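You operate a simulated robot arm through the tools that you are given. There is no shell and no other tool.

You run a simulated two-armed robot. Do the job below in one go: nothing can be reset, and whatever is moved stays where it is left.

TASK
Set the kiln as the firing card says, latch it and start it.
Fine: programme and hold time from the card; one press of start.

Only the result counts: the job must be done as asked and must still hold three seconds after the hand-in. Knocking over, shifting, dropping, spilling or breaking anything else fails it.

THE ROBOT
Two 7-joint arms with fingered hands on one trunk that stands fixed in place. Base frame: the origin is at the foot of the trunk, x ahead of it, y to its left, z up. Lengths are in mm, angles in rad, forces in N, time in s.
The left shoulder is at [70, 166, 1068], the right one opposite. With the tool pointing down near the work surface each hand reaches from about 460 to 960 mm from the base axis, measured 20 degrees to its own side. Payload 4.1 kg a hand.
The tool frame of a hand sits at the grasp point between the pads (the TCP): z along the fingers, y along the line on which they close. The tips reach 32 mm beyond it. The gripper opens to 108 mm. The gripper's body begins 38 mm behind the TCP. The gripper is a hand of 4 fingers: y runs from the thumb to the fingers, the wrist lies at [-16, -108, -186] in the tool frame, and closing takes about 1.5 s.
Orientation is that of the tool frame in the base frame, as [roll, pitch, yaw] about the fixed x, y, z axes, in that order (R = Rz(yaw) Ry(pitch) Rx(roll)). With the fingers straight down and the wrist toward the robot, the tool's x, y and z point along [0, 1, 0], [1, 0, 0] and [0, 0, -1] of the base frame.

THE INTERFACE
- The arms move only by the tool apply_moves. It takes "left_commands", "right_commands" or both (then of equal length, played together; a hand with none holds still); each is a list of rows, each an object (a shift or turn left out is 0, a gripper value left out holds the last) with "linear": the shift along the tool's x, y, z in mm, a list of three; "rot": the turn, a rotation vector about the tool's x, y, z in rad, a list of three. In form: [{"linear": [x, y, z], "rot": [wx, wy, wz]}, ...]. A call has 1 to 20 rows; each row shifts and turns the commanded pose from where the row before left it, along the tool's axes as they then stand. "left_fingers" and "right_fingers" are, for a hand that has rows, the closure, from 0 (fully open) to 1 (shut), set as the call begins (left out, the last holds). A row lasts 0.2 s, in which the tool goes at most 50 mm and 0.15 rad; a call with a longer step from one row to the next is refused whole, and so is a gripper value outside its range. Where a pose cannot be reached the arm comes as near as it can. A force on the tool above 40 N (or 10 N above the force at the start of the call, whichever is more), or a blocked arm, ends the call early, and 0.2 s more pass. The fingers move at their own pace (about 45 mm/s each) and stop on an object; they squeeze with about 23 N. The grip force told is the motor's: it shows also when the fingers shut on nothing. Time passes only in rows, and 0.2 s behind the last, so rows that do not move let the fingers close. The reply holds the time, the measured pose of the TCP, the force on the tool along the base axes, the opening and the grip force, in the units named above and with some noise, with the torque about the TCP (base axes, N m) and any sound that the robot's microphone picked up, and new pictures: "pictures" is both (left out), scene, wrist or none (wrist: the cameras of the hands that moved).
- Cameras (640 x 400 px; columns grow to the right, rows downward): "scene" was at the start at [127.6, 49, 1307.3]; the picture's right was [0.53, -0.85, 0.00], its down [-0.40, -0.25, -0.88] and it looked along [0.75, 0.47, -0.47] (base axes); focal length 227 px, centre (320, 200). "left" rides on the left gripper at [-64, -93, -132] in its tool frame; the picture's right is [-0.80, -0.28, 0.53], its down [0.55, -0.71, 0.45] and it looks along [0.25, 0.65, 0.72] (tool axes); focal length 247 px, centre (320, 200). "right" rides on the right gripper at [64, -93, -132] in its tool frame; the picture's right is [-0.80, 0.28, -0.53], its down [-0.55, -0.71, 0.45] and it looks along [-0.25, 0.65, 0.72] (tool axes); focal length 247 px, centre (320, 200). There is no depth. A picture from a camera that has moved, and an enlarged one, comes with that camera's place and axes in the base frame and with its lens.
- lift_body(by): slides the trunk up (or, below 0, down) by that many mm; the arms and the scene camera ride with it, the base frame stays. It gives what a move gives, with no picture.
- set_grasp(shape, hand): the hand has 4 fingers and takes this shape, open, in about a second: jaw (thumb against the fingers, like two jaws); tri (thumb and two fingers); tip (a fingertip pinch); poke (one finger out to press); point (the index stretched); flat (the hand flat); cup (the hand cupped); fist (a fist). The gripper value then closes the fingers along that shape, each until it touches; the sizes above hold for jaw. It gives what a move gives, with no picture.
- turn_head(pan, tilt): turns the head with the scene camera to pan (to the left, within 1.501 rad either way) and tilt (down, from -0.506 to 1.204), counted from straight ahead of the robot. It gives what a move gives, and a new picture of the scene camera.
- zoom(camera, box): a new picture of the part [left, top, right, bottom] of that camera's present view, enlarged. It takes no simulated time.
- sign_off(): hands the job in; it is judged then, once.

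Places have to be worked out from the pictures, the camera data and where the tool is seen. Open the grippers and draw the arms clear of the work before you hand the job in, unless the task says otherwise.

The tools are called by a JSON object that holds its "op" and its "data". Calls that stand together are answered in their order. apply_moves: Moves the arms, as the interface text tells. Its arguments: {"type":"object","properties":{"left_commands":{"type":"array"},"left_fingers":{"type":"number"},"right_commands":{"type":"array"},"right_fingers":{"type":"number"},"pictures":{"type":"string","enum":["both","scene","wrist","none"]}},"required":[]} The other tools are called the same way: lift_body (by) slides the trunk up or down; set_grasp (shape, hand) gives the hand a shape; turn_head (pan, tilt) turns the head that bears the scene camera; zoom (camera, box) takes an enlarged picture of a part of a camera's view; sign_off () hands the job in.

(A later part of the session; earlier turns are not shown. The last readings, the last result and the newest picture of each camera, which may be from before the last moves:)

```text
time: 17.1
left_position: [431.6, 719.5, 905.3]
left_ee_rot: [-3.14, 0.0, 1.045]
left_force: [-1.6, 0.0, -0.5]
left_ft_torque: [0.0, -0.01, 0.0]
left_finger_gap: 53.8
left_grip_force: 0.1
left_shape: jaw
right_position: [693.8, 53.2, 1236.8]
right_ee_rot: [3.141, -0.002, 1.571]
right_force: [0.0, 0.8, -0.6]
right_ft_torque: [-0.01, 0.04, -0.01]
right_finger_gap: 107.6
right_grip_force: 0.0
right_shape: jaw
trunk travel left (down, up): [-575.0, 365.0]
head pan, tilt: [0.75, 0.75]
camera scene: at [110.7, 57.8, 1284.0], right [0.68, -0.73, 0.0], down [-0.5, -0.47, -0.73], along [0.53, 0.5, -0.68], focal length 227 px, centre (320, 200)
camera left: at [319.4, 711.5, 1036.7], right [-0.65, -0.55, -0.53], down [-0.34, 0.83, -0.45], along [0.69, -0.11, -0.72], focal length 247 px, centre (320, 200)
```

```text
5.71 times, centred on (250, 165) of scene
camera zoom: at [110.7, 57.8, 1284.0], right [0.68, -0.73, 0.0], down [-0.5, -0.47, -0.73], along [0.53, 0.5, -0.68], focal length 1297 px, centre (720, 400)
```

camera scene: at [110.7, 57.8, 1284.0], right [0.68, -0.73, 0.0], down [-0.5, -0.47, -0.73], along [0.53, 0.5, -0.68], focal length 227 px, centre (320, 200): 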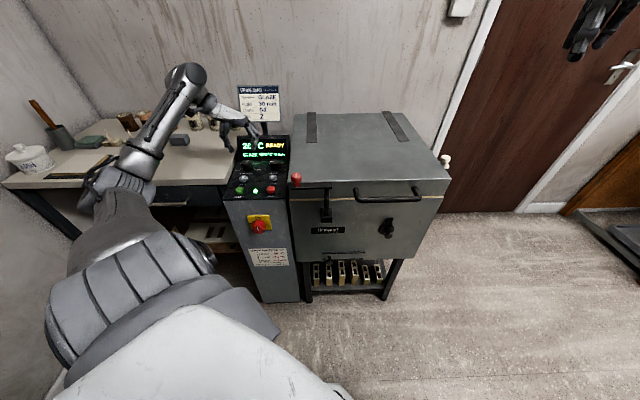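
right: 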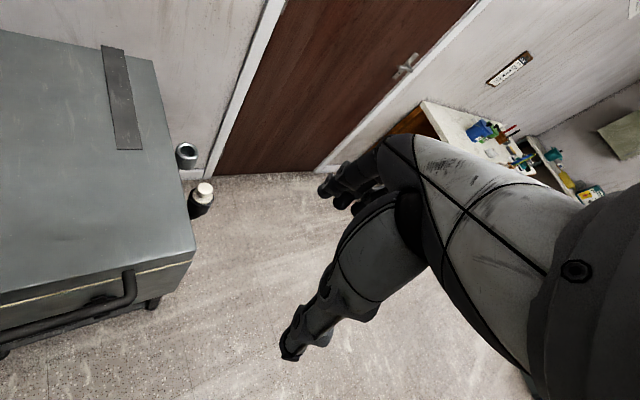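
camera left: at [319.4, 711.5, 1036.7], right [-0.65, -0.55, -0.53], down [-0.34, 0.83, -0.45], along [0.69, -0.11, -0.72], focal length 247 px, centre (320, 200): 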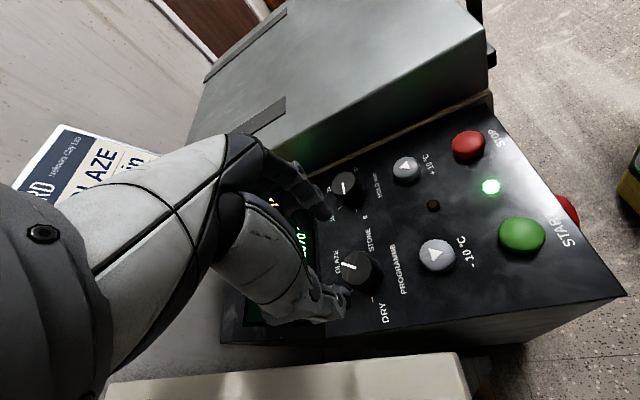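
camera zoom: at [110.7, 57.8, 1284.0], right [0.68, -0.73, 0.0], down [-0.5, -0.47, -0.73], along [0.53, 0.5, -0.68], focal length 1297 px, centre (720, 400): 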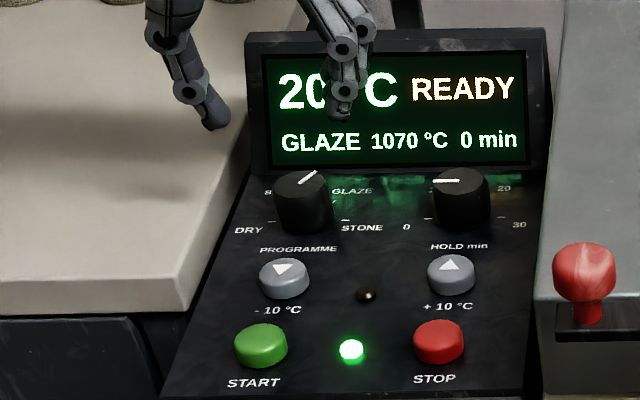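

GLAZE is set, with the knob pointer on its tick. Now I'll shift over the hold knob at a safe height, narrow the opening a little, and rotate the hand to +75° ready for a 90° clockwise turn.

{"op": "apply_moves", "data": {"left_commands": [{"linear": [-8.8, 32.4, -5]}, {"linear": [-8.8, 32.4, -5]}, {"linear": [-8.8, 32.4, -5]}, {"rot": [0, 0, -0.141]}, {"rot": [0, 0, -0.141]}, {"rot": [0, 0, -0.141]}, {"rot": [0, 0, -0.141]}, {"rot": [0, 0, -0.141]}, {"rot": [0, 0, -0.141]}, {"rot": [0, 0, -0.141]}, {"rot": [0, 0, -0.141]}, {"rot": [0, 0, -0.141]}, {"rot": [0, 0, -0.141]}, {"rot": [0, 0, -0.141]}, {"rot": [0, 0, -0.141]}, {"rot": [0, 0, -0.141]}, {"linear": [0, 0, 0]}], "left_fingers": 0.6}}

{"op": "zoom", "data": {"camera": "scene", "box": [210, 130, 310, 210]}}

{"op": "zoom", "data": {"camera": "left", "box": [240, 140, 440, 340]}}

```text
time: 20.7
left_position: [503.4, 651.3, 921.7]
left_ee_rot: [3.141, 0.001, 2.882]
left_force: [0.8, -0.2, 0.1]
left_ft_torque: [0.01, 0.03, 0.0]
left_finger_gap: 43.3
left_grip_force: 0.1
left_shape: jaw
right_position: [693.4, 54.9, 1237.5]
right_ee_rot: [3.141, 0.0, 1.572]
right_force: [-0.3, 0.2, 0.3]
right_ft_torque: [0.03, -0.01, 0.02]
right_finger_gap: 107.4
right_grip_force: 0.1
right_shape: jaw
trunk travel left (down, up): [-575.0, 365.0]
head pan, tilt: [0.75, 0.75]
camera scene: at [110.7, 57.5, 1284.0], right [0.68, -0.73, 0.0], down [-0.5, -0.47, -0.73], along [0.53, 0.5, -0.68], focal length 227 px, centre (320, 200)
camera left: at [541.5, 544.3, 1052.4], right [0.7, -0.48, -0.53], down [-0.71, -0.54, -0.45], along [-0.07, 0.69, -0.72], focal length 247 px, centre (320, 200)
```

scene: 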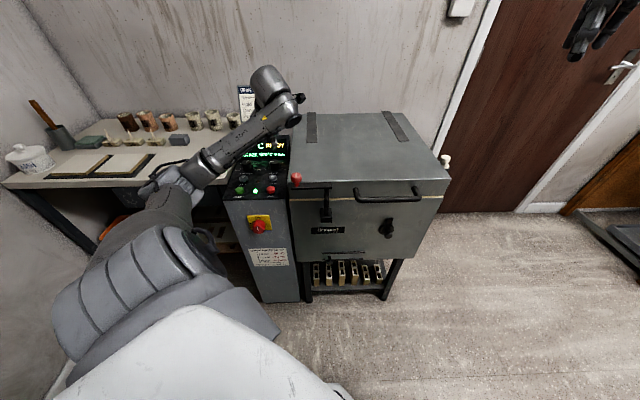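
left: 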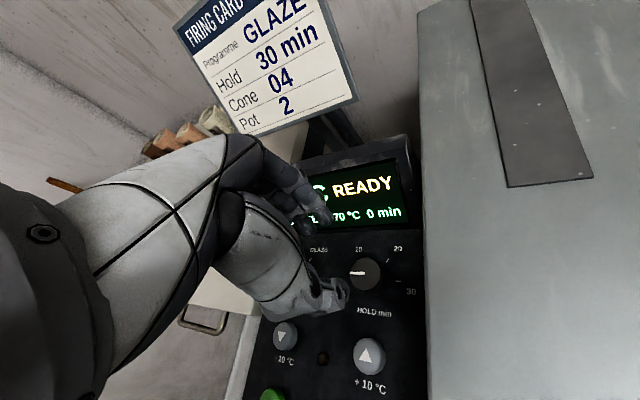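

```text
5.00 times, centred on (260, 170) of scene
camera zoom: at [110.7, 57.5, 1284.0], right [0.68, -0.73, 0.0], down [-0.5, -0.47, -0.73], along [0.53, 0.5, -0.68], focal length 1135 px, centre (620, 350)
```

zoom: 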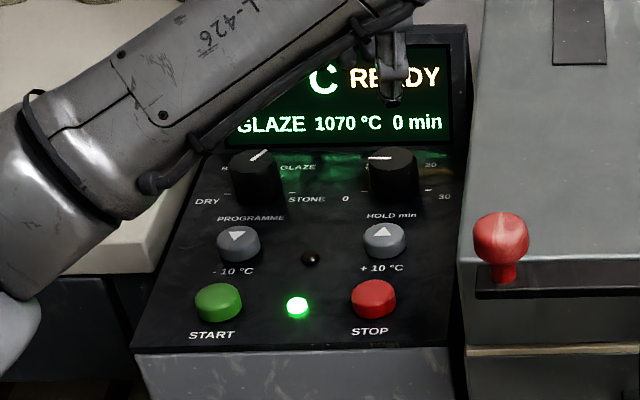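

```text
2.00 times, centred on (340, 240) of left
camera zoom: at [541.5, 544.3, 1052.4], right [0.7, -0.48, -0.53], down [-0.71, -0.54, -0.45], along [-0.07, 0.69, -0.72], focal length 494 px, centre (280, 120)
```

zoom: 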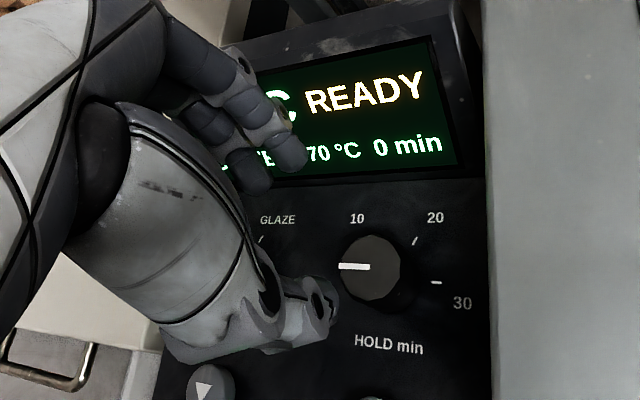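

The knob centre from this view is about (503.5, 648.8), and the hand sits almost over it. I'll adjust 1.5 mm and descend to about 860 for a check.

{"op": "apply_moves", "data": {"left_commands": [{"linear": [-0.4, -1.5, 20]}, {"linear": [0, 0, 20]}, {"linear": [0, 0, 20]}, {"linear": [0, 0, 0]}], "pictures": "wrist"}}

{"op": "zoom", "data": {"camera": "left", "box": [240, 140, 440, 340]}}

{"op": "zoom", "data": {"camera": "scene", "box": [220, 120, 310, 200]}}

```text
time: 21.7
left_position: [502.2, 649.0, 861.2]
left_ee_rot: [-3.141, -0.001, 2.878]
left_force: [-0.1, 0.8, -0.3]
left_ft_torque: [0.01, 0.0, -0.03]
left_finger_gap: 43.7
left_grip_force: 0.1
left_shape: jaw
right_position: [694.7, 53.8, 1237.0]
right_ee_rot: [-3.141, 0.0, 1.568]
right_force: [0.0, -0.8, -0.5]
right_ft_torque: [0.01, -0.01, 0.02]
right_finger_gap: 107.9
right_grip_force: 0.1
right_shape: jaw
trunk travel left (down, up): [-575.0, 365.0]
head pan, tilt: [0.75, 0.75]
camera left: at [540.6, 542.6, 992.4], right [0.7, -0.48, -0.53], down [-0.71, -0.54, -0.45], along [-0.07, 0.69, -0.72], focal length 247 px, centre (320, 200)
```

left: 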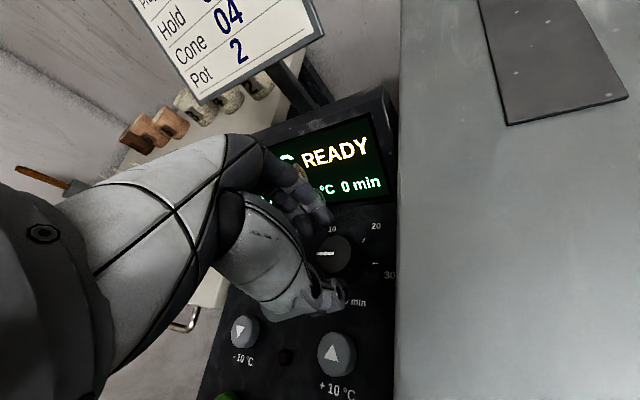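

```text
2.00 times, centred on (340, 240) of left
camera zoom: at [540.6, 542.6, 992.4], right [0.7, -0.48, -0.53], down [-0.71, -0.54, -0.45], along [-0.07, 0.69, -0.72], focal length 494 px, centre (280, 120)
```

zoom: 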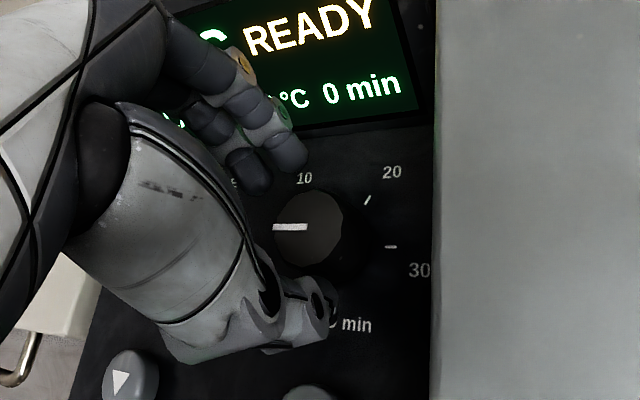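

```text
5.00 times, centred on (265, 160) of scene
camera zoom: at [110.6, 57.2, 1284.0], right [0.68, -0.73, 0.0], down [-0.5, -0.47, -0.73], along [0.53, 0.5, -0.68], focal length 1135 px, centre (595, 400)
```

zoom: 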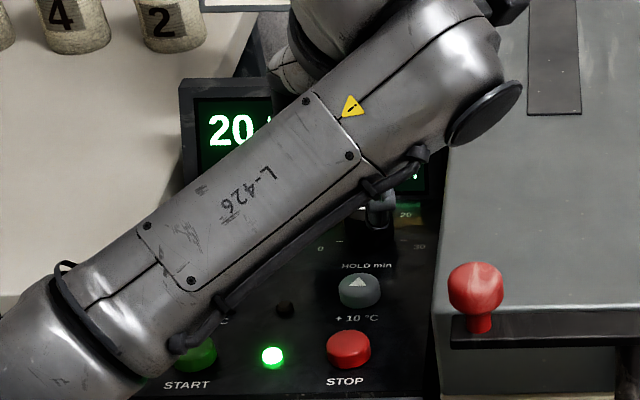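

The knob is slightly off the TCP, at about (503.5, 648). I'll nudge over and descend the last 22 mm, then close on it.

{"op": "apply_moves", "data": {"left_commands": [{"linear": [-1.2, -0.7, 11]}, {"linear": [0, 0, 11]}, {"linear": [0, 0, 0]}], "pictures": "wrist"}}

{"op": "zoom", "data": {"camera": "left", "box": [240, 140, 440, 340]}}

```text
time: 22.5
left_position: [503.9, 645.1, 840.2]
left_ee_rot: [-3.141, 0.0, 2.881]
left_force: [0.3, 0.7, -0.9]
left_ft_torque: [0.03, 0.03, -0.01]
left_finger_gap: 43.3
left_grip_force: 0.1
left_shape: jaw
right_position: [694.2, 54.9, 1237.4]
right_ee_rot: [3.141, -0.001, 1.572]
right_force: [0.0, 0.0, 0.0]
right_ft_torque: [0.03, 0.0, 0.02]
right_finger_gap: 107.6
right_grip_force: 0.0
right_shape: jaw
trunk travel left (down, up): [-575.0, 365.0]
head pan, tilt: [0.75, 0.75]
camera left: at [541.7, 540.4, 970.7], right [0.7, -0.48, -0.53], down [-0.71, -0.54, -0.45], along [-0.07, 0.69, -0.72], focal length 247 px, centre (320, 200)
```

left: 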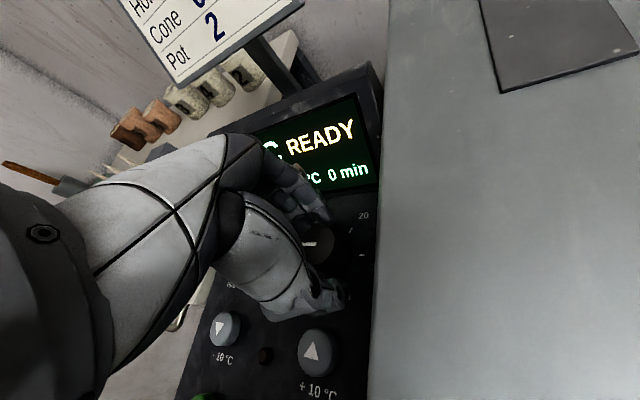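

```text
2.00 times, centred on (340, 240) of left
camera zoom: at [541.7, 540.4, 970.7], right [0.7, -0.48, -0.53], down [-0.71, -0.54, -0.45], along [-0.07, 0.69, -0.72], focal length 494 px, centre (280, 120)
```

zoom: 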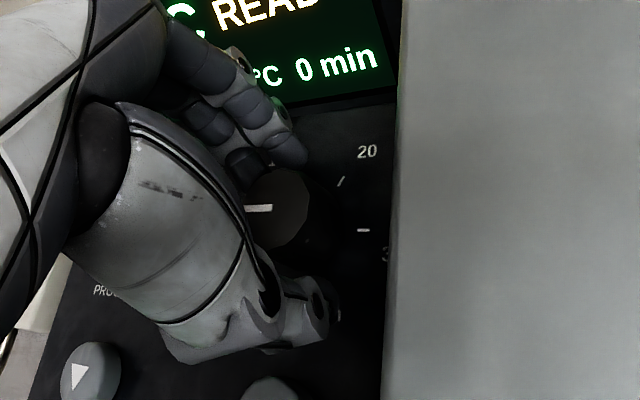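

The knob appears at the same spot in the wrist view as for the first good grasp. I'll close the fingers.

{"op": "apply_moves", "data": {"left_commands": [{"linear": [0, 0, 0]}, {"linear": [0, 0, 0]}, {"linear": [0, 0, 0]}, {"linear": [0, 0, 0]}, {"linear": [0, 0, 0]}], "left_fingers": 1.0, "pictures": "wrist"}}

{"op": "zoom", "data": {"camera": "left", "box": [240, 140, 440, 340]}}

```text
time: 23.7
left_position: [503.1, 645.0, 840.4]
left_ee_rot: [-3.141, 0.002, 2.879]
left_force: [-1.5, -1.5, -1.9]
left_ft_torque: [-0.03, 0.02, 0.0]
left_finger_gap: 25.4
left_grip_force: 22.9
left_shape: jaw
right_position: [694.5, 55.1, 1237.0]
right_ee_rot: [-3.14, 0.0, 1.571]
right_force: [0.0, -1.2, -0.4]
right_ft_torque: [-0.02, -0.01, -0.01]
right_finger_gap: 107.5
right_grip_force: 0.1
right_shape: jaw
trunk travel left (down, up): [-575.0, 365.0]
head pan, tilt: [0.75, 0.75]
camera left: at [541.6, 540.3, 970.6], right [0.7, -0.48, -0.53], down [-0.71, -0.54, -0.45], along [-0.07, 0.69, -0.72], focal length 247 px, centre (320, 200)
```

left: 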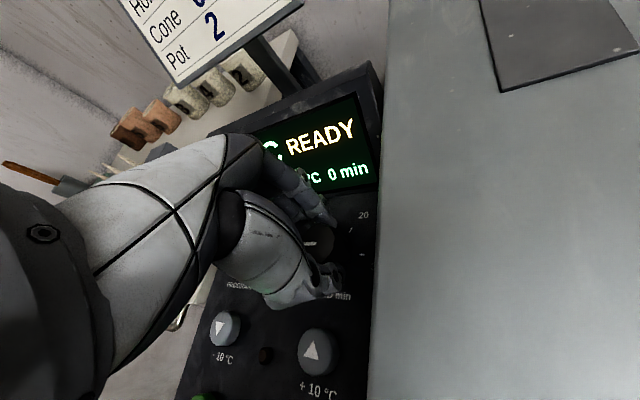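

```text
2.00 times, centred on (340, 240) of left
camera zoom: at [541.6, 540.3, 970.6], right [0.7, -0.48, -0.53], down [-0.71, -0.54, -0.45], along [-0.07, 0.69, -0.72], focal length 494 px, centre (280, 120)
```

zoom: 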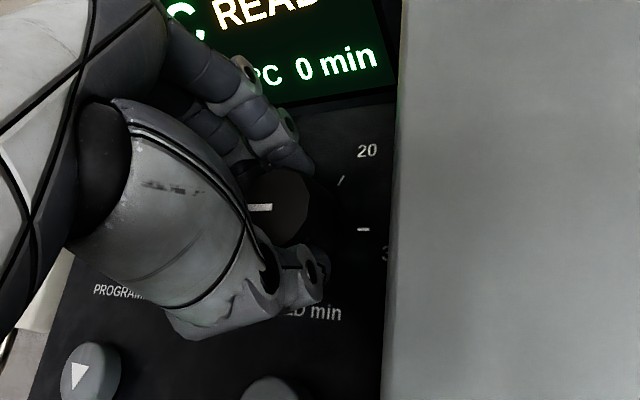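

The grip is solid with low side load. I'll turn 60° clockwise first and check the display and forces.

{"op": "apply_moves", "data": {"left_commands": [{"rot": [0, 0, 0.131]}, {"rot": [0, 0, 0.131]}, {"rot": [0, 0, 0.131]}, {"rot": [0, 0, 0.131]}, {"rot": [0, 0, 0.131]}, {"rot": [0, 0, 0.131]}, {"rot": [0, 0, 0.131]}, {"rot": [0, 0, 0.131]}, {"rot": [0, 0, 0]}]}}

{"op": "zoom", "data": {"camera": "left", "box": [240, 140, 440, 340]}}

{"op": "zoom", "data": {"camera": "scene", "box": [220, 120, 310, 200]}}

```text
time: 25.7
left_position: [502.3, 646.4, 839.0]
left_ee_rot: [3.141, 0.0, 1.83]
left_force: [-9.9, 5.1, 2.2]
left_ft_torque: [0.12, 0.23, 0.02]
left_finger_gap: 25.3
left_grip_force: 22.8
left_shape: jaw
right_position: [692.9, 55.2, 1237.5]
right_ee_rot: [3.139, 0.0, 1.571]
right_force: [0.5, 0.5, -1.0]
right_ft_torque: [-0.02, 0.02, -0.02]
right_finger_gap: 107.5
right_grip_force: 0.1
right_shape: jaw
trunk travel left (down, up): [-575.0, 365.0]
head pan, tilt: [0.75, 0.75]
camera scene: at [109.2, 58.0, 1284.1], right [0.68, -0.73, 0.0], down [-0.5, -0.47, -0.73], along [0.54, 0.5, -0.68], focal length 227 px, centre (320, 200)
camera left: at [429.0, 562.0, 970.4], right [-0.07, -0.84, -0.53], down [-0.82, 0.35, -0.45], along [0.56, 0.41, -0.72], focal length 247 px, centre (320, 200)
```

scene: 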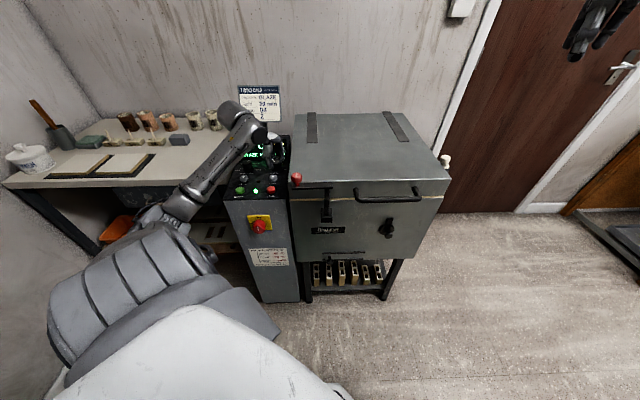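
left: 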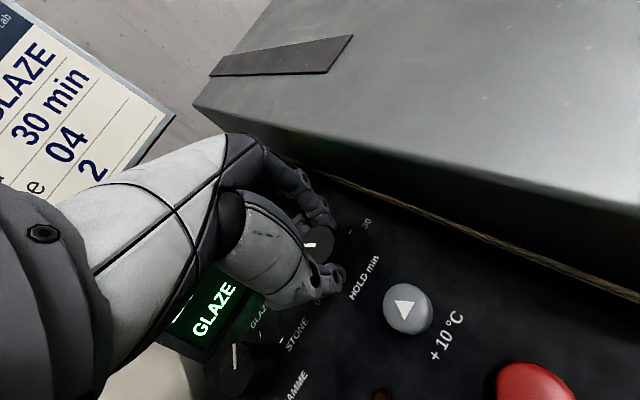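

```text
2.00 times, centred on (340, 240) of left
camera zoom: at [429.0, 562.0, 970.4], right [-0.07, -0.84, -0.53], down [-0.82, 0.35, -0.45], along [0.56, 0.41, -0.72], focal length 494 px, centre (280, 120)
```

zoom: 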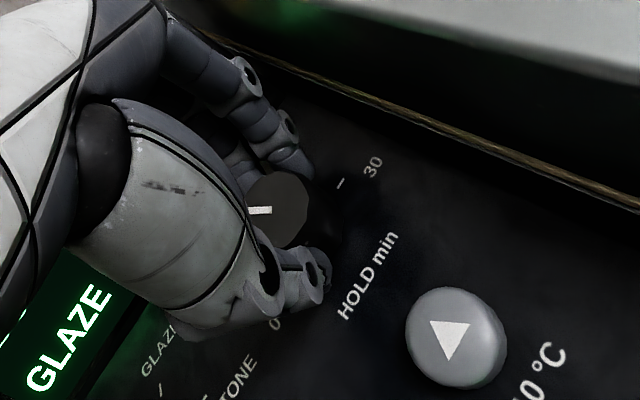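

```text
5.00 times, centred on (265, 160) of scene
camera zoom: at [109.2, 58.0, 1284.1], right [0.68, -0.73, 0.0], down [-0.5, -0.47, -0.73], along [0.54, 0.5, -0.68], focal length 1135 px, centre (595, 400)
```

zoom: 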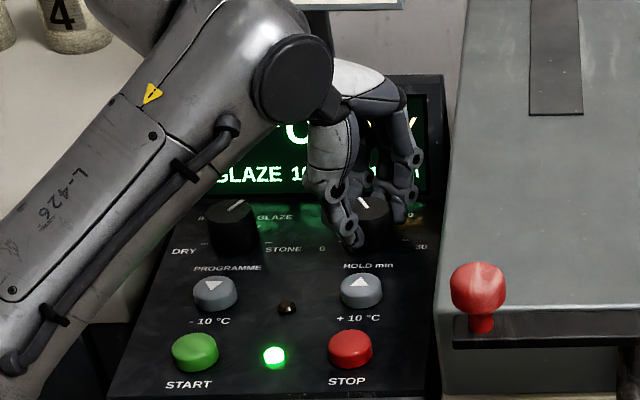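

The knob followed the hand to 10 min with a 10 N side load. I'll continue another 30° and check clearance to the kiln wall.

{"op": "apply_moves", "data": {"left_commands": [{"rot": [0, 0, 0.131]}, {"rot": [0, 0, 0.131]}, {"rot": [0, 0, 0.131]}, {"rot": [0, 0, 0.131]}, {"rot": [0, 0, 0]}]}}

{"op": "zoom", "data": {"camera": "left", "box": [240, 140, 440, 340]}}

{"op": "zoom", "data": {"camera": "scene", "box": [220, 120, 310, 200]}}

```text
time: 26.9
left_position: [503.5, 648.4, 838.8]
left_ee_rot: [3.14, 0.0, 1.305]
left_force: [-8.2, 11.8, 2.6]
left_ft_torque: [0.32, 0.21, 0.0]
left_finger_gap: 25.2
left_grip_force: 22.8
left_shape: jaw
right_position: [691.7, 55.2, 1237.5]
right_ee_rot: [3.14, 0.001, 1.57]
right_force: [0.4, -0.1, -0.3]
right_ft_torque: [-0.01, 0.01, -0.03]
right_finger_gap: 107.6
right_grip_force: 0.1
right_shape: jaw
trunk travel left (down, up): [-575.0, 365.0]
head pan, tilt: [0.75, 0.75]
camera scene: at [109.4, 58.7, 1284.1], right [0.68, -0.73, 0.0], down [-0.5, -0.47, -0.73], along [0.54, 0.5, -0.68], focal length 227 px, centre (320, 200)
camera left: at [396.2, 610.5, 970.4], right [-0.48, -0.7, -0.53], down [-0.54, 0.71, -0.45], along [0.69, 0.07, -0.72], focal length 247 px, centre (320, 200)
```

scene: 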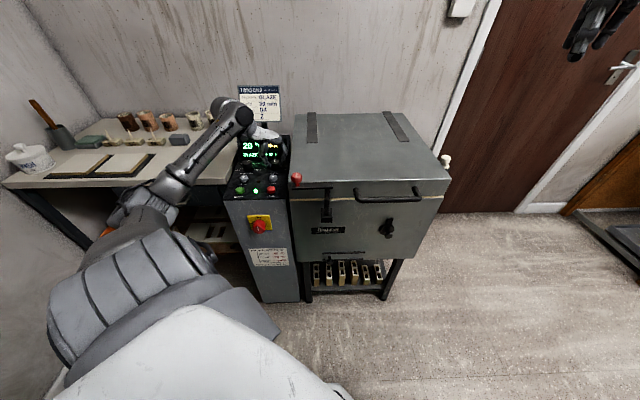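
left: 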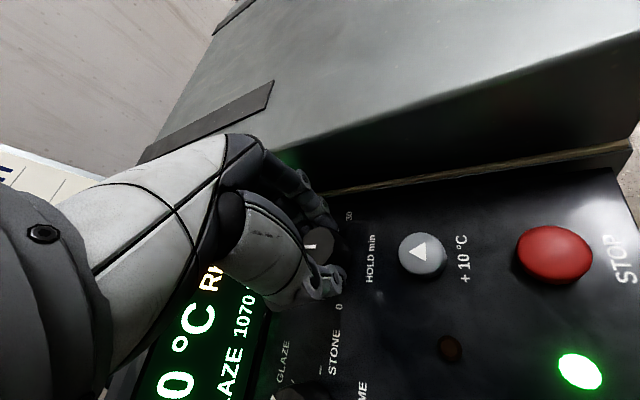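

```text
2.00 times, centred on (340, 240) of left
camera zoom: at [396.2, 610.5, 970.4], right [-0.48, -0.7, -0.53], down [-0.54, 0.71, -0.45], along [0.69, 0.07, -0.72], focal length 494 px, centre (280, 120)
```

zoom: 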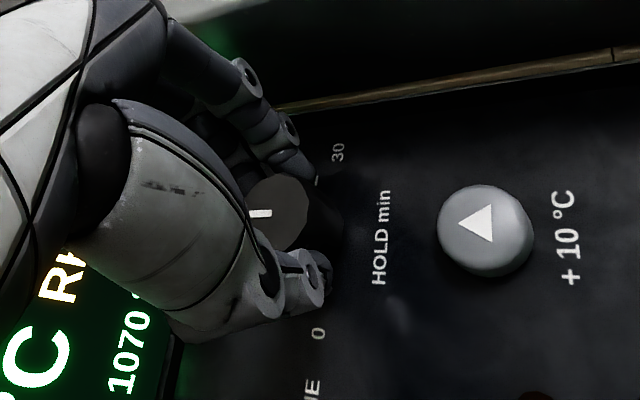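

```text
5.00 times, centred on (265, 160) of scene
camera zoom: at [109.4, 58.7, 1284.1], right [0.68, -0.73, 0.0], down [-0.5, -0.47, -0.73], along [0.54, 0.5, -0.68], focal length 1135 px, centre (595, 400)
```

zoom: 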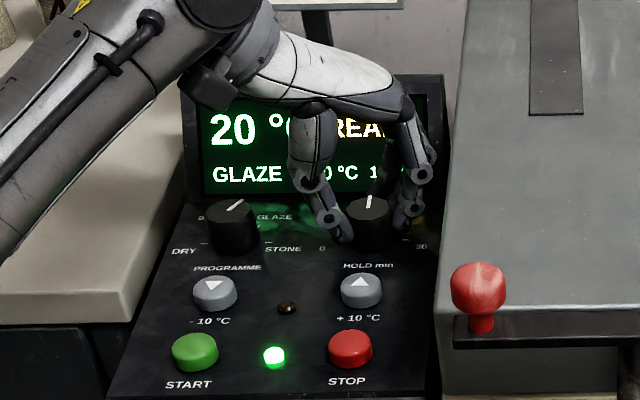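

The pointer is at mid-scale after 90° and there is still a gap to the kiln wall. I'll release here, lift, and rotate back to +75° for the second 90°.

{"op": "apply_moves", "data": {"left_commands": [{"linear": [0, 0, 0]}, {"linear": [0, 0, 0]}, {"linear": [0, 0, 0]}, {"linear": [0, 0, 0]}, {"linear": [0, 0, -15]}, {"linear": [0, 0, -25]}, {"linear": [0, 0, 0]}], "left_fingers": 0.6}}

{"op": "zoom", "data": {"camera": "left", "box": [240, 140, 440, 340]}}

{"op": "zoom", "data": {"camera": "scene", "box": [220, 120, 310, 200]}}

```text
time: 28.5
left_position: [505.7, 647.1, 879.1]
left_ee_rot: [3.141, 0.0, 1.305]
left_force: [-0.3, 0.6, -0.1]
left_ft_torque: [0.0, 0.0, -0.05]
left_finger_gap: 43.0
left_grip_force: 0.1
left_shape: jaw
right_position: [694.8, 56.0, 1237.2]
right_ee_rot: [-3.141, 0.0, 1.573]
right_force: [0.3, 0.0, 0.0]
right_ft_torque: [0.02, 0.0, 0.01]
right_finger_gap: 107.4
right_grip_force: 0.0
right_shape: jaw
trunk travel left (down, up): [-575.0, 365.0]
head pan, tilt: [0.75, 0.75]
camera scene: at [110.9, 57.8, 1283.9], right [0.68, -0.73, 0.0], down [-0.5, -0.47, -0.73], along [0.53, 0.5, -0.68], focal length 227 px, centre (320, 200)
camera left: at [398.1, 610.1, 1011.1], right [-0.48, -0.7, -0.53], down [-0.54, 0.71, -0.45], along [0.69, 0.07, -0.72], focal length 247 px, centre (320, 200)
```

scene: 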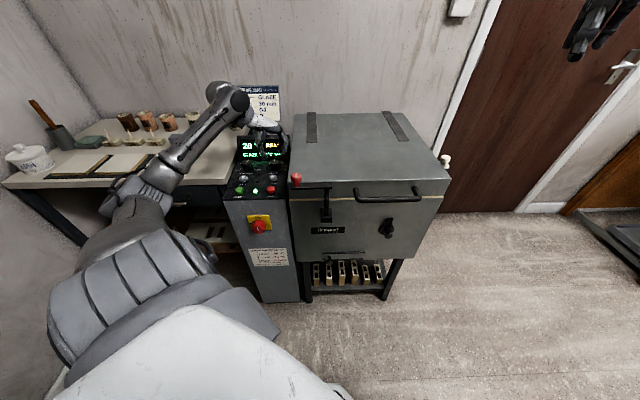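
left: 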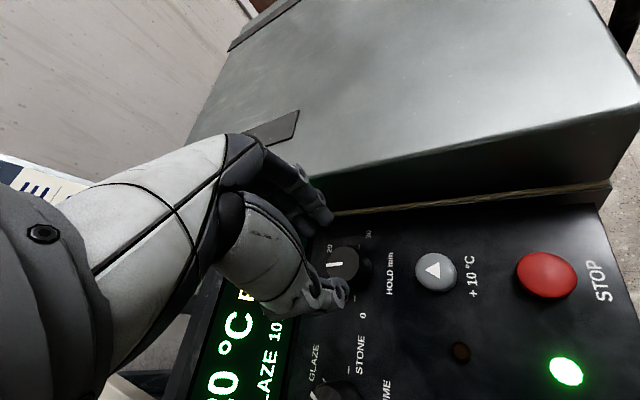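

```text
2.00 times, centred on (340, 240) of left
camera zoom: at [398.1, 610.1, 1011.1], right [-0.48, -0.7, -0.53], down [-0.54, 0.71, -0.45], along [0.69, 0.07, -0.72], focal length 494 px, centre (280, 120)
```

zoom: 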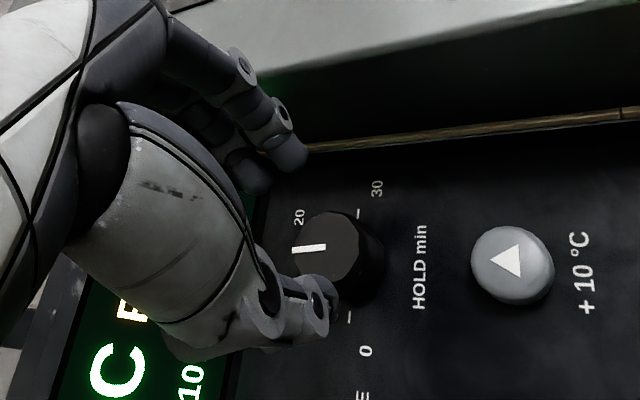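

```text
5.00 times, centred on (265, 160) of scene
camera zoom: at [110.9, 57.8, 1283.9], right [0.68, -0.73, 0.0], down [-0.5, -0.47, -0.73], along [0.53, 0.5, -0.68], focal length 1135 px, centre (595, 400)
```

zoom: 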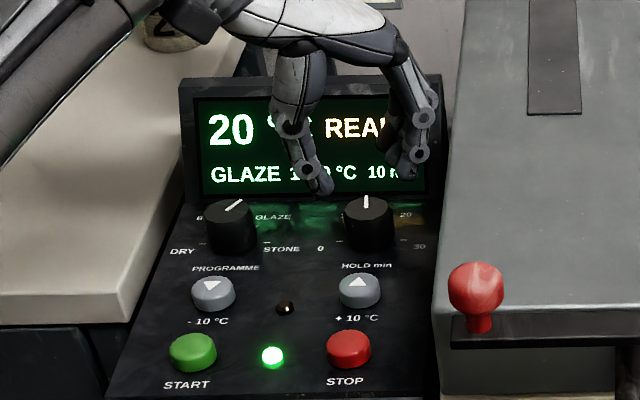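

The knob stayed put and the display reads 10 min, with its centre at (503.2, 647.8). I'll rotate back 90° counter-clockwise with a 1.4 mm correction, then descend partway.

{"op": "apply_moves", "data": {"left_commands": [{"linear": [0, -1.4, 0]}, {"rot": [0, 0, -0.1428]}, {"rot": [0, 0, -0.1428]}, {"rot": [0, 0, -0.1428]}, {"rot": [0, 0, -0.1428]}, {"rot": [0, 0, -0.1428]}, {"rot": [0, 0, -0.1428]}, {"rot": [0, 0, -0.1428]}, {"rot": [0, 0, -0.1428]}, {"rot": [0, 0, -0.1428]}, {"rot": [0, 0, -0.1428]}, {"rot": [0, 0, -0.1428]}, {"linear": [0, 0, 10]}, {"linear": [0, 0, 10]}, {"linear": [0, 0, 0]}], "pictures": "wrist"}}

{"op": "zoom", "data": {"camera": "left", "box": [240, 140, 440, 340]}}

```text
time: 31.7
left_position: [501.7, 647.6, 858.8]
left_ee_rot: [3.141, -0.002, 2.877]
left_force: [-1.4, 0.2, 0.2]
left_ft_torque: [0.0, 0.0, -0.01]
left_finger_gap: 42.9
left_grip_force: 0.0
left_shape: jaw
right_position: [693.9, 56.0, 1238.0]
right_ee_rot: [3.141, 0.0, 1.571]
right_force: [0.9, -0.2, -0.9]
right_ft_torque: [-0.02, 0.01, 0.01]
right_finger_gap: 107.6
right_grip_force: 0.0
right_shape: jaw
trunk travel left (down, up): [-575.0, 365.0]
head pan, tilt: [0.75, 0.75]
camera left: at [539.3, 541.7, 989.8], right [0.7, -0.48, -0.53], down [-0.71, -0.54, -0.45], along [-0.07, 0.69, -0.72], focal length 247 px, centre (320, 200)
```

left: 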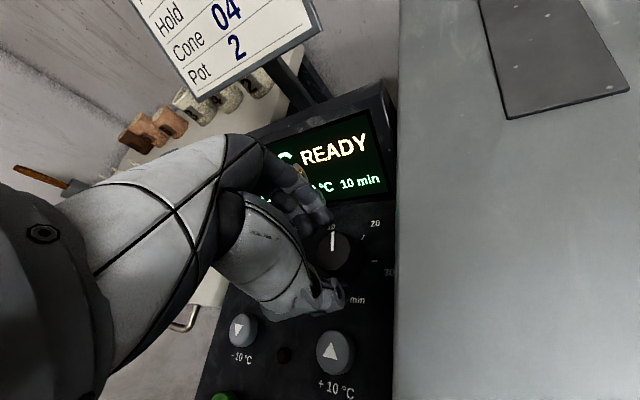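

```text
2.00 times, centred on (340, 240) of left
camera zoom: at [539.3, 541.7, 989.8], right [0.7, -0.48, -0.53], down [-0.71, -0.54, -0.45], along [-0.07, 0.69, -0.72], focal length 494 px, centre (280, 120)
```

zoom: 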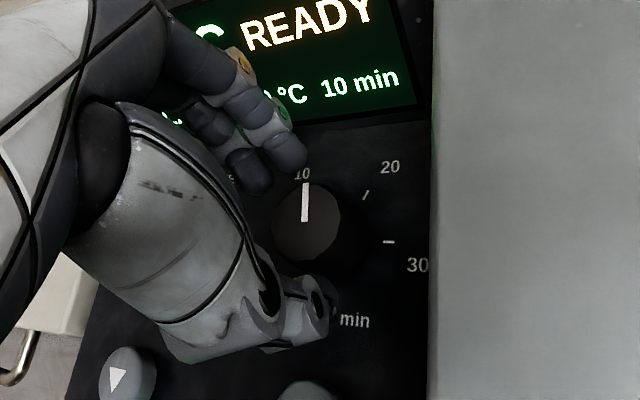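

The wrist camera puts the TCP about 2 mm short in x, so I'll correct that, descend to 839 and close.

{"op": "apply_moves", "data": {"left_commands": [{"linear": [-2.0, 0, 10]}, {"linear": [0, 0, 9.5]}, {"linear": [0, 0, 0]}], "pictures": "wrist"}}

{"op": "apply_moves", "data": {"left_commands": [{"linear": [0, 0, 0]}, {"linear": [0, 0, 0]}, {"linear": [0, 0, 0]}, {"linear": [0, 0, 0]}, {"linear": [0, 0, 0]}], "left_fingers": 1.0, "pictures": "wrist"}}

{"op": "zoom", "data": {"camera": "left", "box": [240, 140, 440, 340]}}

```text
time: 32.5
left_position: [504.9, 645.0, 837.9]
left_ee_rot: [3.14, 0.0, 2.876]
left_force: [-0.3, 0.0, 0.1]
left_ft_torque: [0.01, -0.01, 0.0]
left_finger_gap: 42.9
left_grip_force: 0.1
left_shape: jaw
right_position: [694.4, 53.9, 1237.4]
right_ee_rot: [3.139, 0.001, 1.57]
right_force: [-0.3, 0.0, 0.6]
right_ft_torque: [0.0, 0.0, 0.01]
right_finger_gap: 107.4
right_grip_force: 0.0
right_shape: jaw
trunk travel left (down, up): [-575.0, 365.0]
head pan, tilt: [0.75, 0.75]
camera left: at [541.3, 540.7, 969.5], right [0.7, -0.48, -0.53], down [-0.71, -0.54, -0.45], along [-0.07, 0.69, -0.72], focal length 247 px, centre (320, 200)
```

left: 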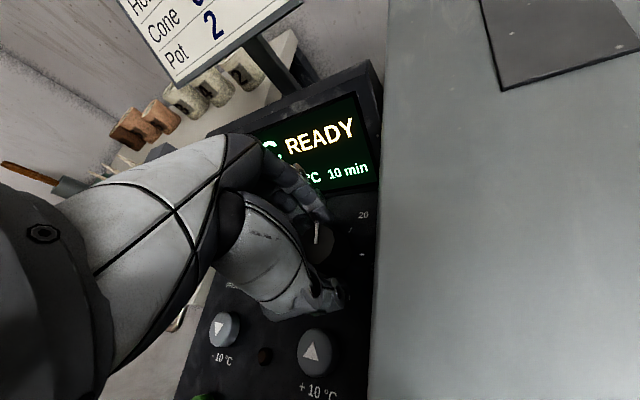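

```text
time: 33.7
left_position: [503.9, 645.6, 837.8]
left_ee_rot: [-3.141, -0.002, 2.875]
left_force: [-1.3, -3.4, -2.0]
left_ft_torque: [-0.05, 0.04, -0.01]
left_finger_gap: 25.8
left_grip_force: 23.2
left_shape: jaw
right_position: [693.9, 54.2, 1237.4]
right_ee_rot: [-3.141, 0.0, 1.569]
right_force: [0.1, 1.3, 0.0]
right_ft_torque: [0.0, -0.03, 0.0]
right_finger_gap: 107.6
right_grip_force: 0.1
right_shape: jaw
trunk travel left (down, up): [-575.0, 365.0]
head pan, tilt: [0.75, 0.75]
camera left: at [541.3, 540.6, 969.6], right [0.7, -0.48, -0.53], down [-0.72, -0.54, -0.45], along [-0.07, 0.69, -0.72], focal length 247 px, centre (320, 200)
```

left: 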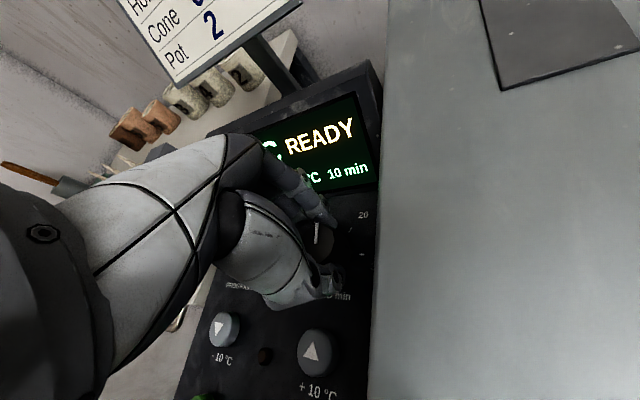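

```text
2.00 times, centred on (340, 240) of left
camera zoom: at [541.3, 540.6, 969.6], right [0.7, -0.48, -0.53], down [-0.72, -0.54, -0.45], along [-0.07, 0.69, -0.72], focal length 494 px, centre (280, 120)
```

zoom: 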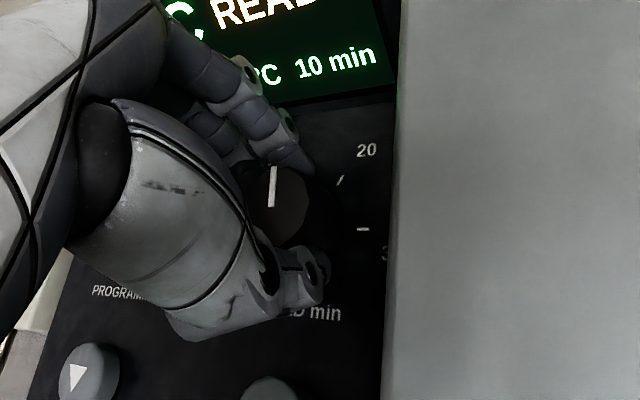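

The grip is good again. I'll turn the remaining 90° clockwise.

{"op": "apply_moves", "data": {"left_commands": [{"rot": [0, 0, 0.1325]}, {"rot": [0, 0, 0.1325]}, {"rot": [0, 0, 0.1325]}, {"rot": [0, 0, 0.1325]}, {"rot": [0, 0, 0.1325]}, {"rot": [0, 0, 0.1325]}, {"rot": [0, 0, 0.1325]}, {"rot": [0, 0, 0.1325]}, {"rot": [0, 0, 0.1325]}, {"rot": [0, 0, 0.1325]}, {"rot": [0, 0, 0.1325]}, {"rot": [0, 0, 0.1325]}, {"rot": [0, 0, 0]}]}}

{"op": "zoom", "data": {"camera": "left", "box": [240, 140, 440, 340]}}

{"op": "zoom", "data": {"camera": "scene", "box": [220, 120, 310, 200]}}

```text
time: 36.5
left_position: [503.4, 646.7, 839.7]
left_ee_rot: [3.141, 0.001, 1.286]
left_force: [-9.0, 5.5, -2.6]
left_ft_torque: [0.17, 0.27, 0.02]
left_finger_gap: 25.0
left_grip_force: 23.3
left_shape: jaw
right_position: [692.4, 55.9, 1237.7]
right_ee_rot: [-3.141, 0.002, 1.571]
right_force: [0.1, 0.2, 0.7]
right_ft_torque: [0.0, -0.02, 0.01]
right_finger_gap: 107.5
right_grip_force: 0.1
right_shape: jaw
trunk travel left (down, up): [-575.0, 365.0]
head pan, tilt: [0.75, 0.75]
camera scene: at [109.6, 58.7, 1284.0], right [0.68, -0.73, 0.0], down [-0.5, -0.47, -0.73], along [0.54, 0.5, -0.68], focal length 227 px, centre (320, 200)
camera left: at [395.9, 613.0, 969.9], right [-0.5, -0.69, -0.53], down [-0.52, 0.72, -0.45], along [0.69, 0.06, -0.72], focal length 247 px, centre (320, 200)
```

scene: 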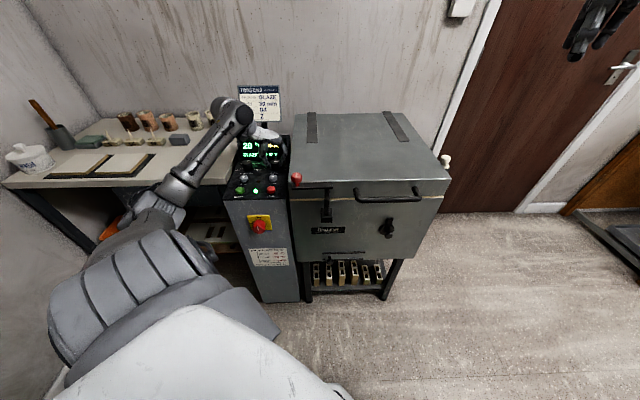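
left: 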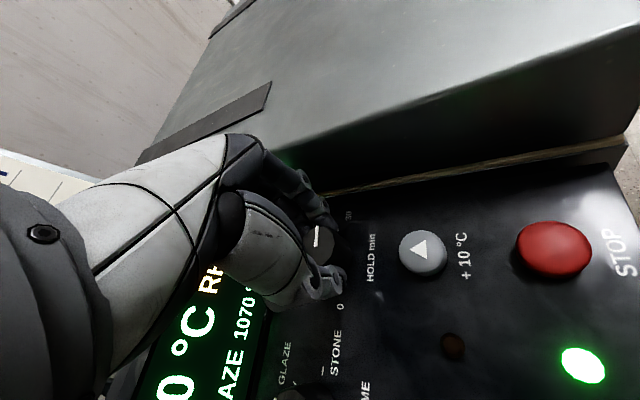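

```text
2.00 times, centred on (340, 240) of left
camera zoom: at [395.9, 613.0, 969.9], right [-0.5, -0.69, -0.53], down [-0.52, 0.72, -0.45], along [0.69, 0.06, -0.72], focal length 494 px, centre (280, 120)
```

zoom: 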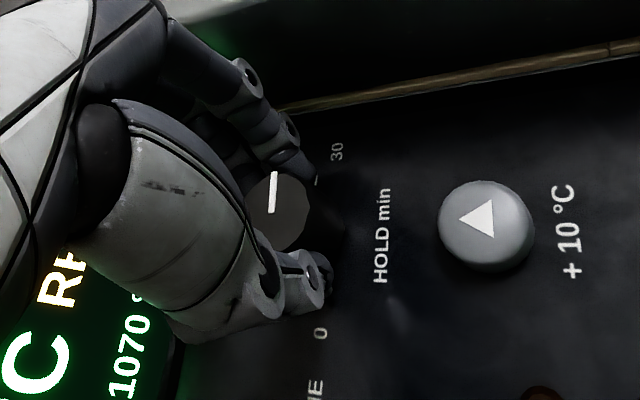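

```text
5.00 times, centred on (265, 160) of scene
camera zoom: at [109.6, 58.7, 1284.0], right [0.68, -0.73, 0.0], down [-0.5, -0.47, -0.73], along [0.54, 0.5, -0.68], focal length 1135 px, centre (595, 400)
```

zoom: 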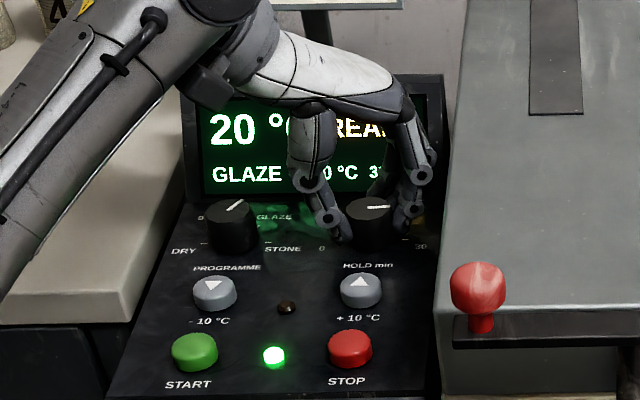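

The pointer is almost at 30 and the display shows "3…". I'll add about 5° to sit on the tick, then release and lift.

{"op": "apply_moves", "data": {"left_commands": [{"rot": [0, 0, 0.08]}, {"rot": [0, 0, 0]}], "pictures": "none"}}

{"op": "apply_moves", "data": {"left_commands": [{"linear": [0, 0, 0]}, {"linear": [0, 0, 0]}, {"linear": [0, 0, 0]}, {"linear": [0, 0, 0]}, {"linear": [0, 0, -15]}, {"linear": [0, 0, -25]}, {"linear": [0, 0, -30]}, {"linear": [0, 0, -30]}, {"linear": [0, 0, 0]}], "left_fingers": 0.6}}

{"op": "zoom", "data": {"camera": "scene", "box": [220, 120, 310, 200]}}

{"op": "zoom", "data": {"camera": "left", "box": [240, 140, 440, 340]}}

```text
time: 37.1
left_position: [503.6, 648.5, 839.5]
left_ee_rot: [-3.141, 0.002, 1.209]
left_force: [-8.0, 9.8, -3.9]
left_ft_torque: [0.26, 0.25, 0.0]
left_finger_gap: 24.8
left_grip_force: 22.7
left_shape: jaw
right_position: [693.9, 56.7, 1236.4]
right_ee_rot: [3.141, 0.001, 1.57]
right_force: [0.2, -0.6, 0.3]
right_ft_torque: [-0.01, 0.01, 0.0]
right_finger_gap: 107.5
right_grip_force: 0.1
right_shape: jaw
trunk travel left (down, up): [-575.0, 365.0]
head pan, tilt: [0.75, 0.75]
```

```text
time: 39.1
left_position: [505.3, 647.5, 938.1]
left_ee_rot: [3.14, 0.002, 1.206]
left_force: [0.7, 0.0, -0.8]
left_ft_torque: [0.0, 0.03, -0.01]
left_finger_gap: 43.2
left_grip_force: 0.0
left_shape: jaw
right_position: [693.9, 55.2, 1237.5]
right_ee_rot: [3.141, -0.001, 1.572]
right_force: [0.0, 0.2, -0.3]
right_ft_torque: [0.0, 0.01, -0.02]
right_finger_gap: 107.6
right_grip_force: 0.1
right_shape: jaw
trunk travel left (down, up): [-575.0, 365.0]
head pan, tilt: [0.75, 0.75]
camera scene: at [110.9, 57.8, 1283.9], right [0.68, -0.73, 0.0], down [-0.5, -0.47, -0.73], along [0.53, 0.5, -0.68], focal length 227 px, centre (320, 200)
camera left: at [395.2, 620.0, 1068.9], right [-0.55, -0.65, -0.53], down [-0.46, 0.76, -0.45], along [0.7, 0.0, -0.72], focal length 247 px, centre (320, 200)
```

scene: 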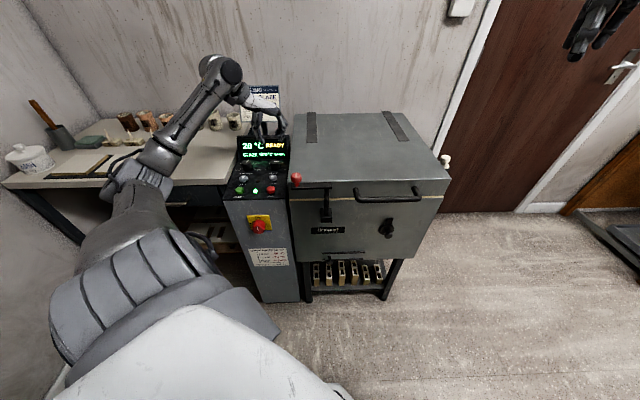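
left: 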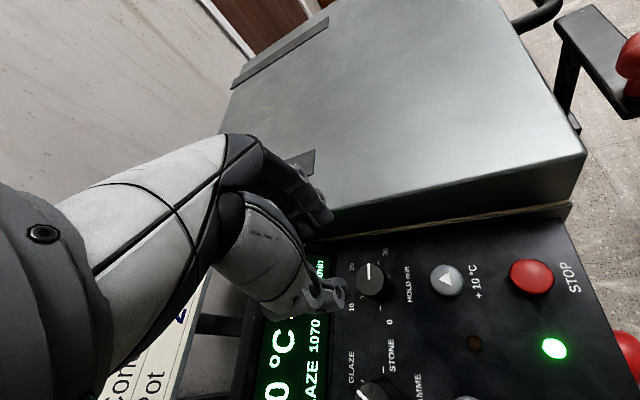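

```text
5.00 times, centred on (265, 160) of scene
camera zoom: at [110.9, 57.8, 1283.9], right [0.68, -0.73, 0.0], down [-0.5, -0.47, -0.73], along [0.53, 0.5, -0.68], focal length 1135 px, centre (595, 400)
```

zoom: 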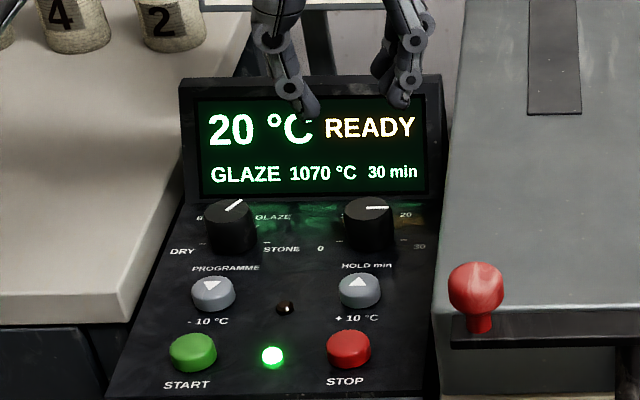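

```text
2.00 times, centred on (340, 240) of left
camera zoom: at [395.2, 620.0, 1068.9], right [-0.55, -0.65, -0.53], down [-0.46, 0.76, -0.45], along [0.7, 0.0, -0.72], focal length 494 px, centre (280, 120)
```

zoom: 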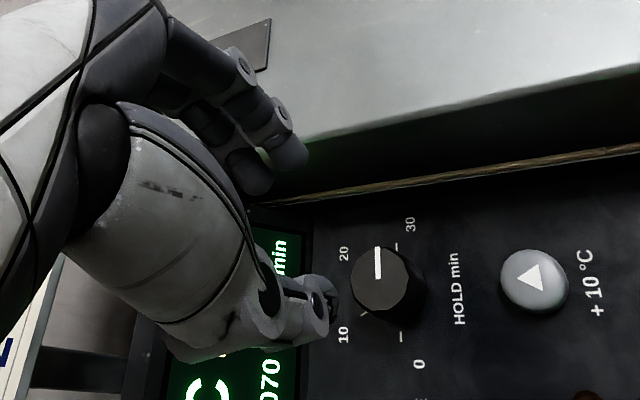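

The display confirms GLAZE, 1070 °C, 30 min. Now for the latch: I'll rise, rotate the hand so thumb-to-fingers points into the kiln (+45°), and move above the red ball at z ≈ 1000 for a closer look.

{"op": "apply_moves", "data": {"left_commands": [{"linear": [0, 0, -31]}, {"linear": [0, 0, -31]}, {"rot": [0, 0, -0.144]}, {"rot": [0, 0, -0.144]}, {"rot": [0, 0, -0.144]}, {"rot": [0, 0, -0.144]}, {"rot": [0, 0, -0.144]}, {"rot": [0, 0, -0.144]}, {"rot": [0, 0, -0.144]}, {"rot": [0, 0, -0.144]}, {"linear": [-18.2, -40.8, 0]}, {"linear": [-18.2, -40.8, 0]}, {"linear": [-18.2, -40.8, 0]}, {"linear": [-18.2, -40.8, 0]}, {"linear": [-18.2, -40.8, 0]}, {"linear": [0, 0, 0]}], "left_fingers": 0.35}}

{"op": "zoom", "data": {"camera": "scene", "box": [250, 130, 390, 240]}}

{"op": "zoom", "data": {"camera": "left", "box": [240, 140, 480, 340]}}

```text
time: 42.5
left_position: [448.8, 453.0, 1009.4]
left_ee_rot: [3.141, 0.0, 2.36]
left_force: [0.4, 0.0, -0.7]
left_ft_torque: [0.01, 0.0, -0.02]
left_finger_gap: 70.1
left_grip_force: 0.0
left_shape: jaw
left hand out of reach, approached as far as the arm can: row 15
right_position: [693.6, 55.3, 1237.1]
right_ee_rot: [3.14, 0.001, 1.571]
right_force: [-1.0, 0.2, -0.4]
right_ft_torque: [-0.01, 0.02, -0.01]
right_finger_gap: 107.7
right_grip_force: 0.0
right_shape: jaw
trunk travel left (down, up): [-575.0, 365.0]
head pan, tilt: [0.75, 0.75]
camera scene: at [109.9, 58.0, 1284.0], right [0.68, -0.73, 0.0], down [-0.5, -0.47, -0.73], along [0.54, 0.5, -0.68], focal length 227 px, centre (320, 200)
camera left: at [430.1, 343.3, 1139.9], right [0.37, -0.76, -0.53], down [-0.89, -0.11, -0.45], along [0.28, 0.64, -0.72], focal length 247 px, centre (320, 200)
```

scene: 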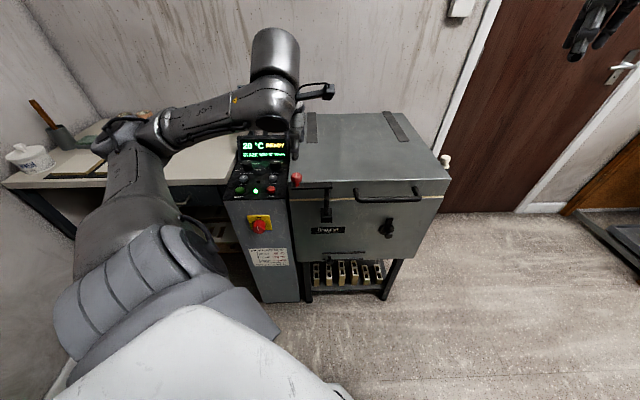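
left: 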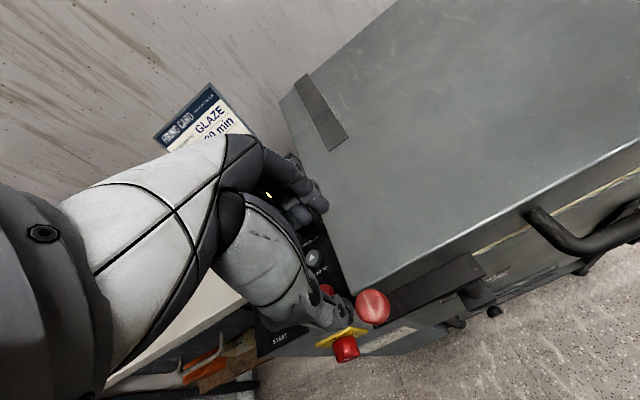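

```text
3.64 times, centred on (320, 185) of scene
camera zoom: at [109.9, 58.0, 1284.0], right [0.68, -0.73, 0.0], down [-0.5, -0.47, -0.73], along [0.54, 0.5, -0.68], focal length 825 px, centre (320, 254)
```

zoom: 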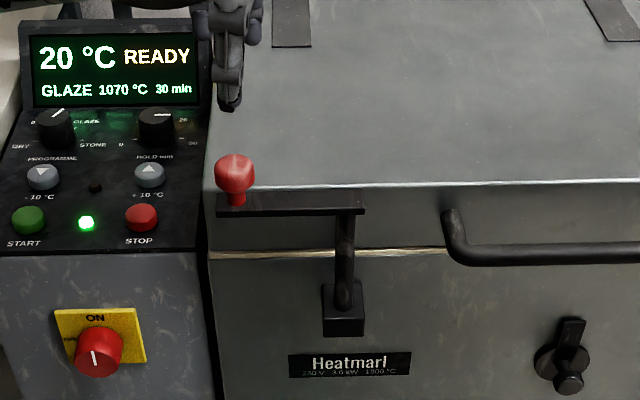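

```text
2.00 times, centred on (360, 240) of left
camera zoom: at [430.1, 343.3, 1139.9], right [0.37, -0.76, -0.53], down [-0.89, -0.11, -0.45], along [0.28, 0.64, -0.72], focal length 494 px, centre (240, 120)
```

zoom: 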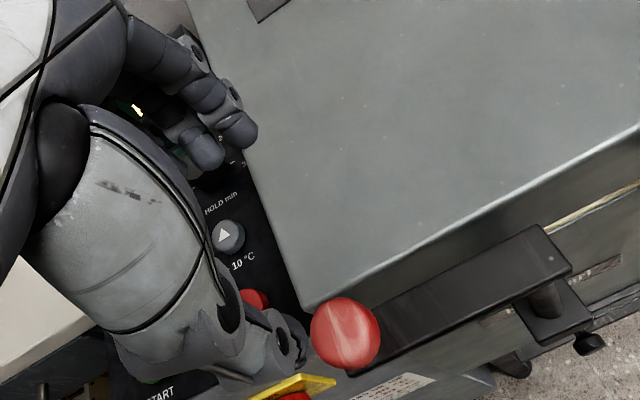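

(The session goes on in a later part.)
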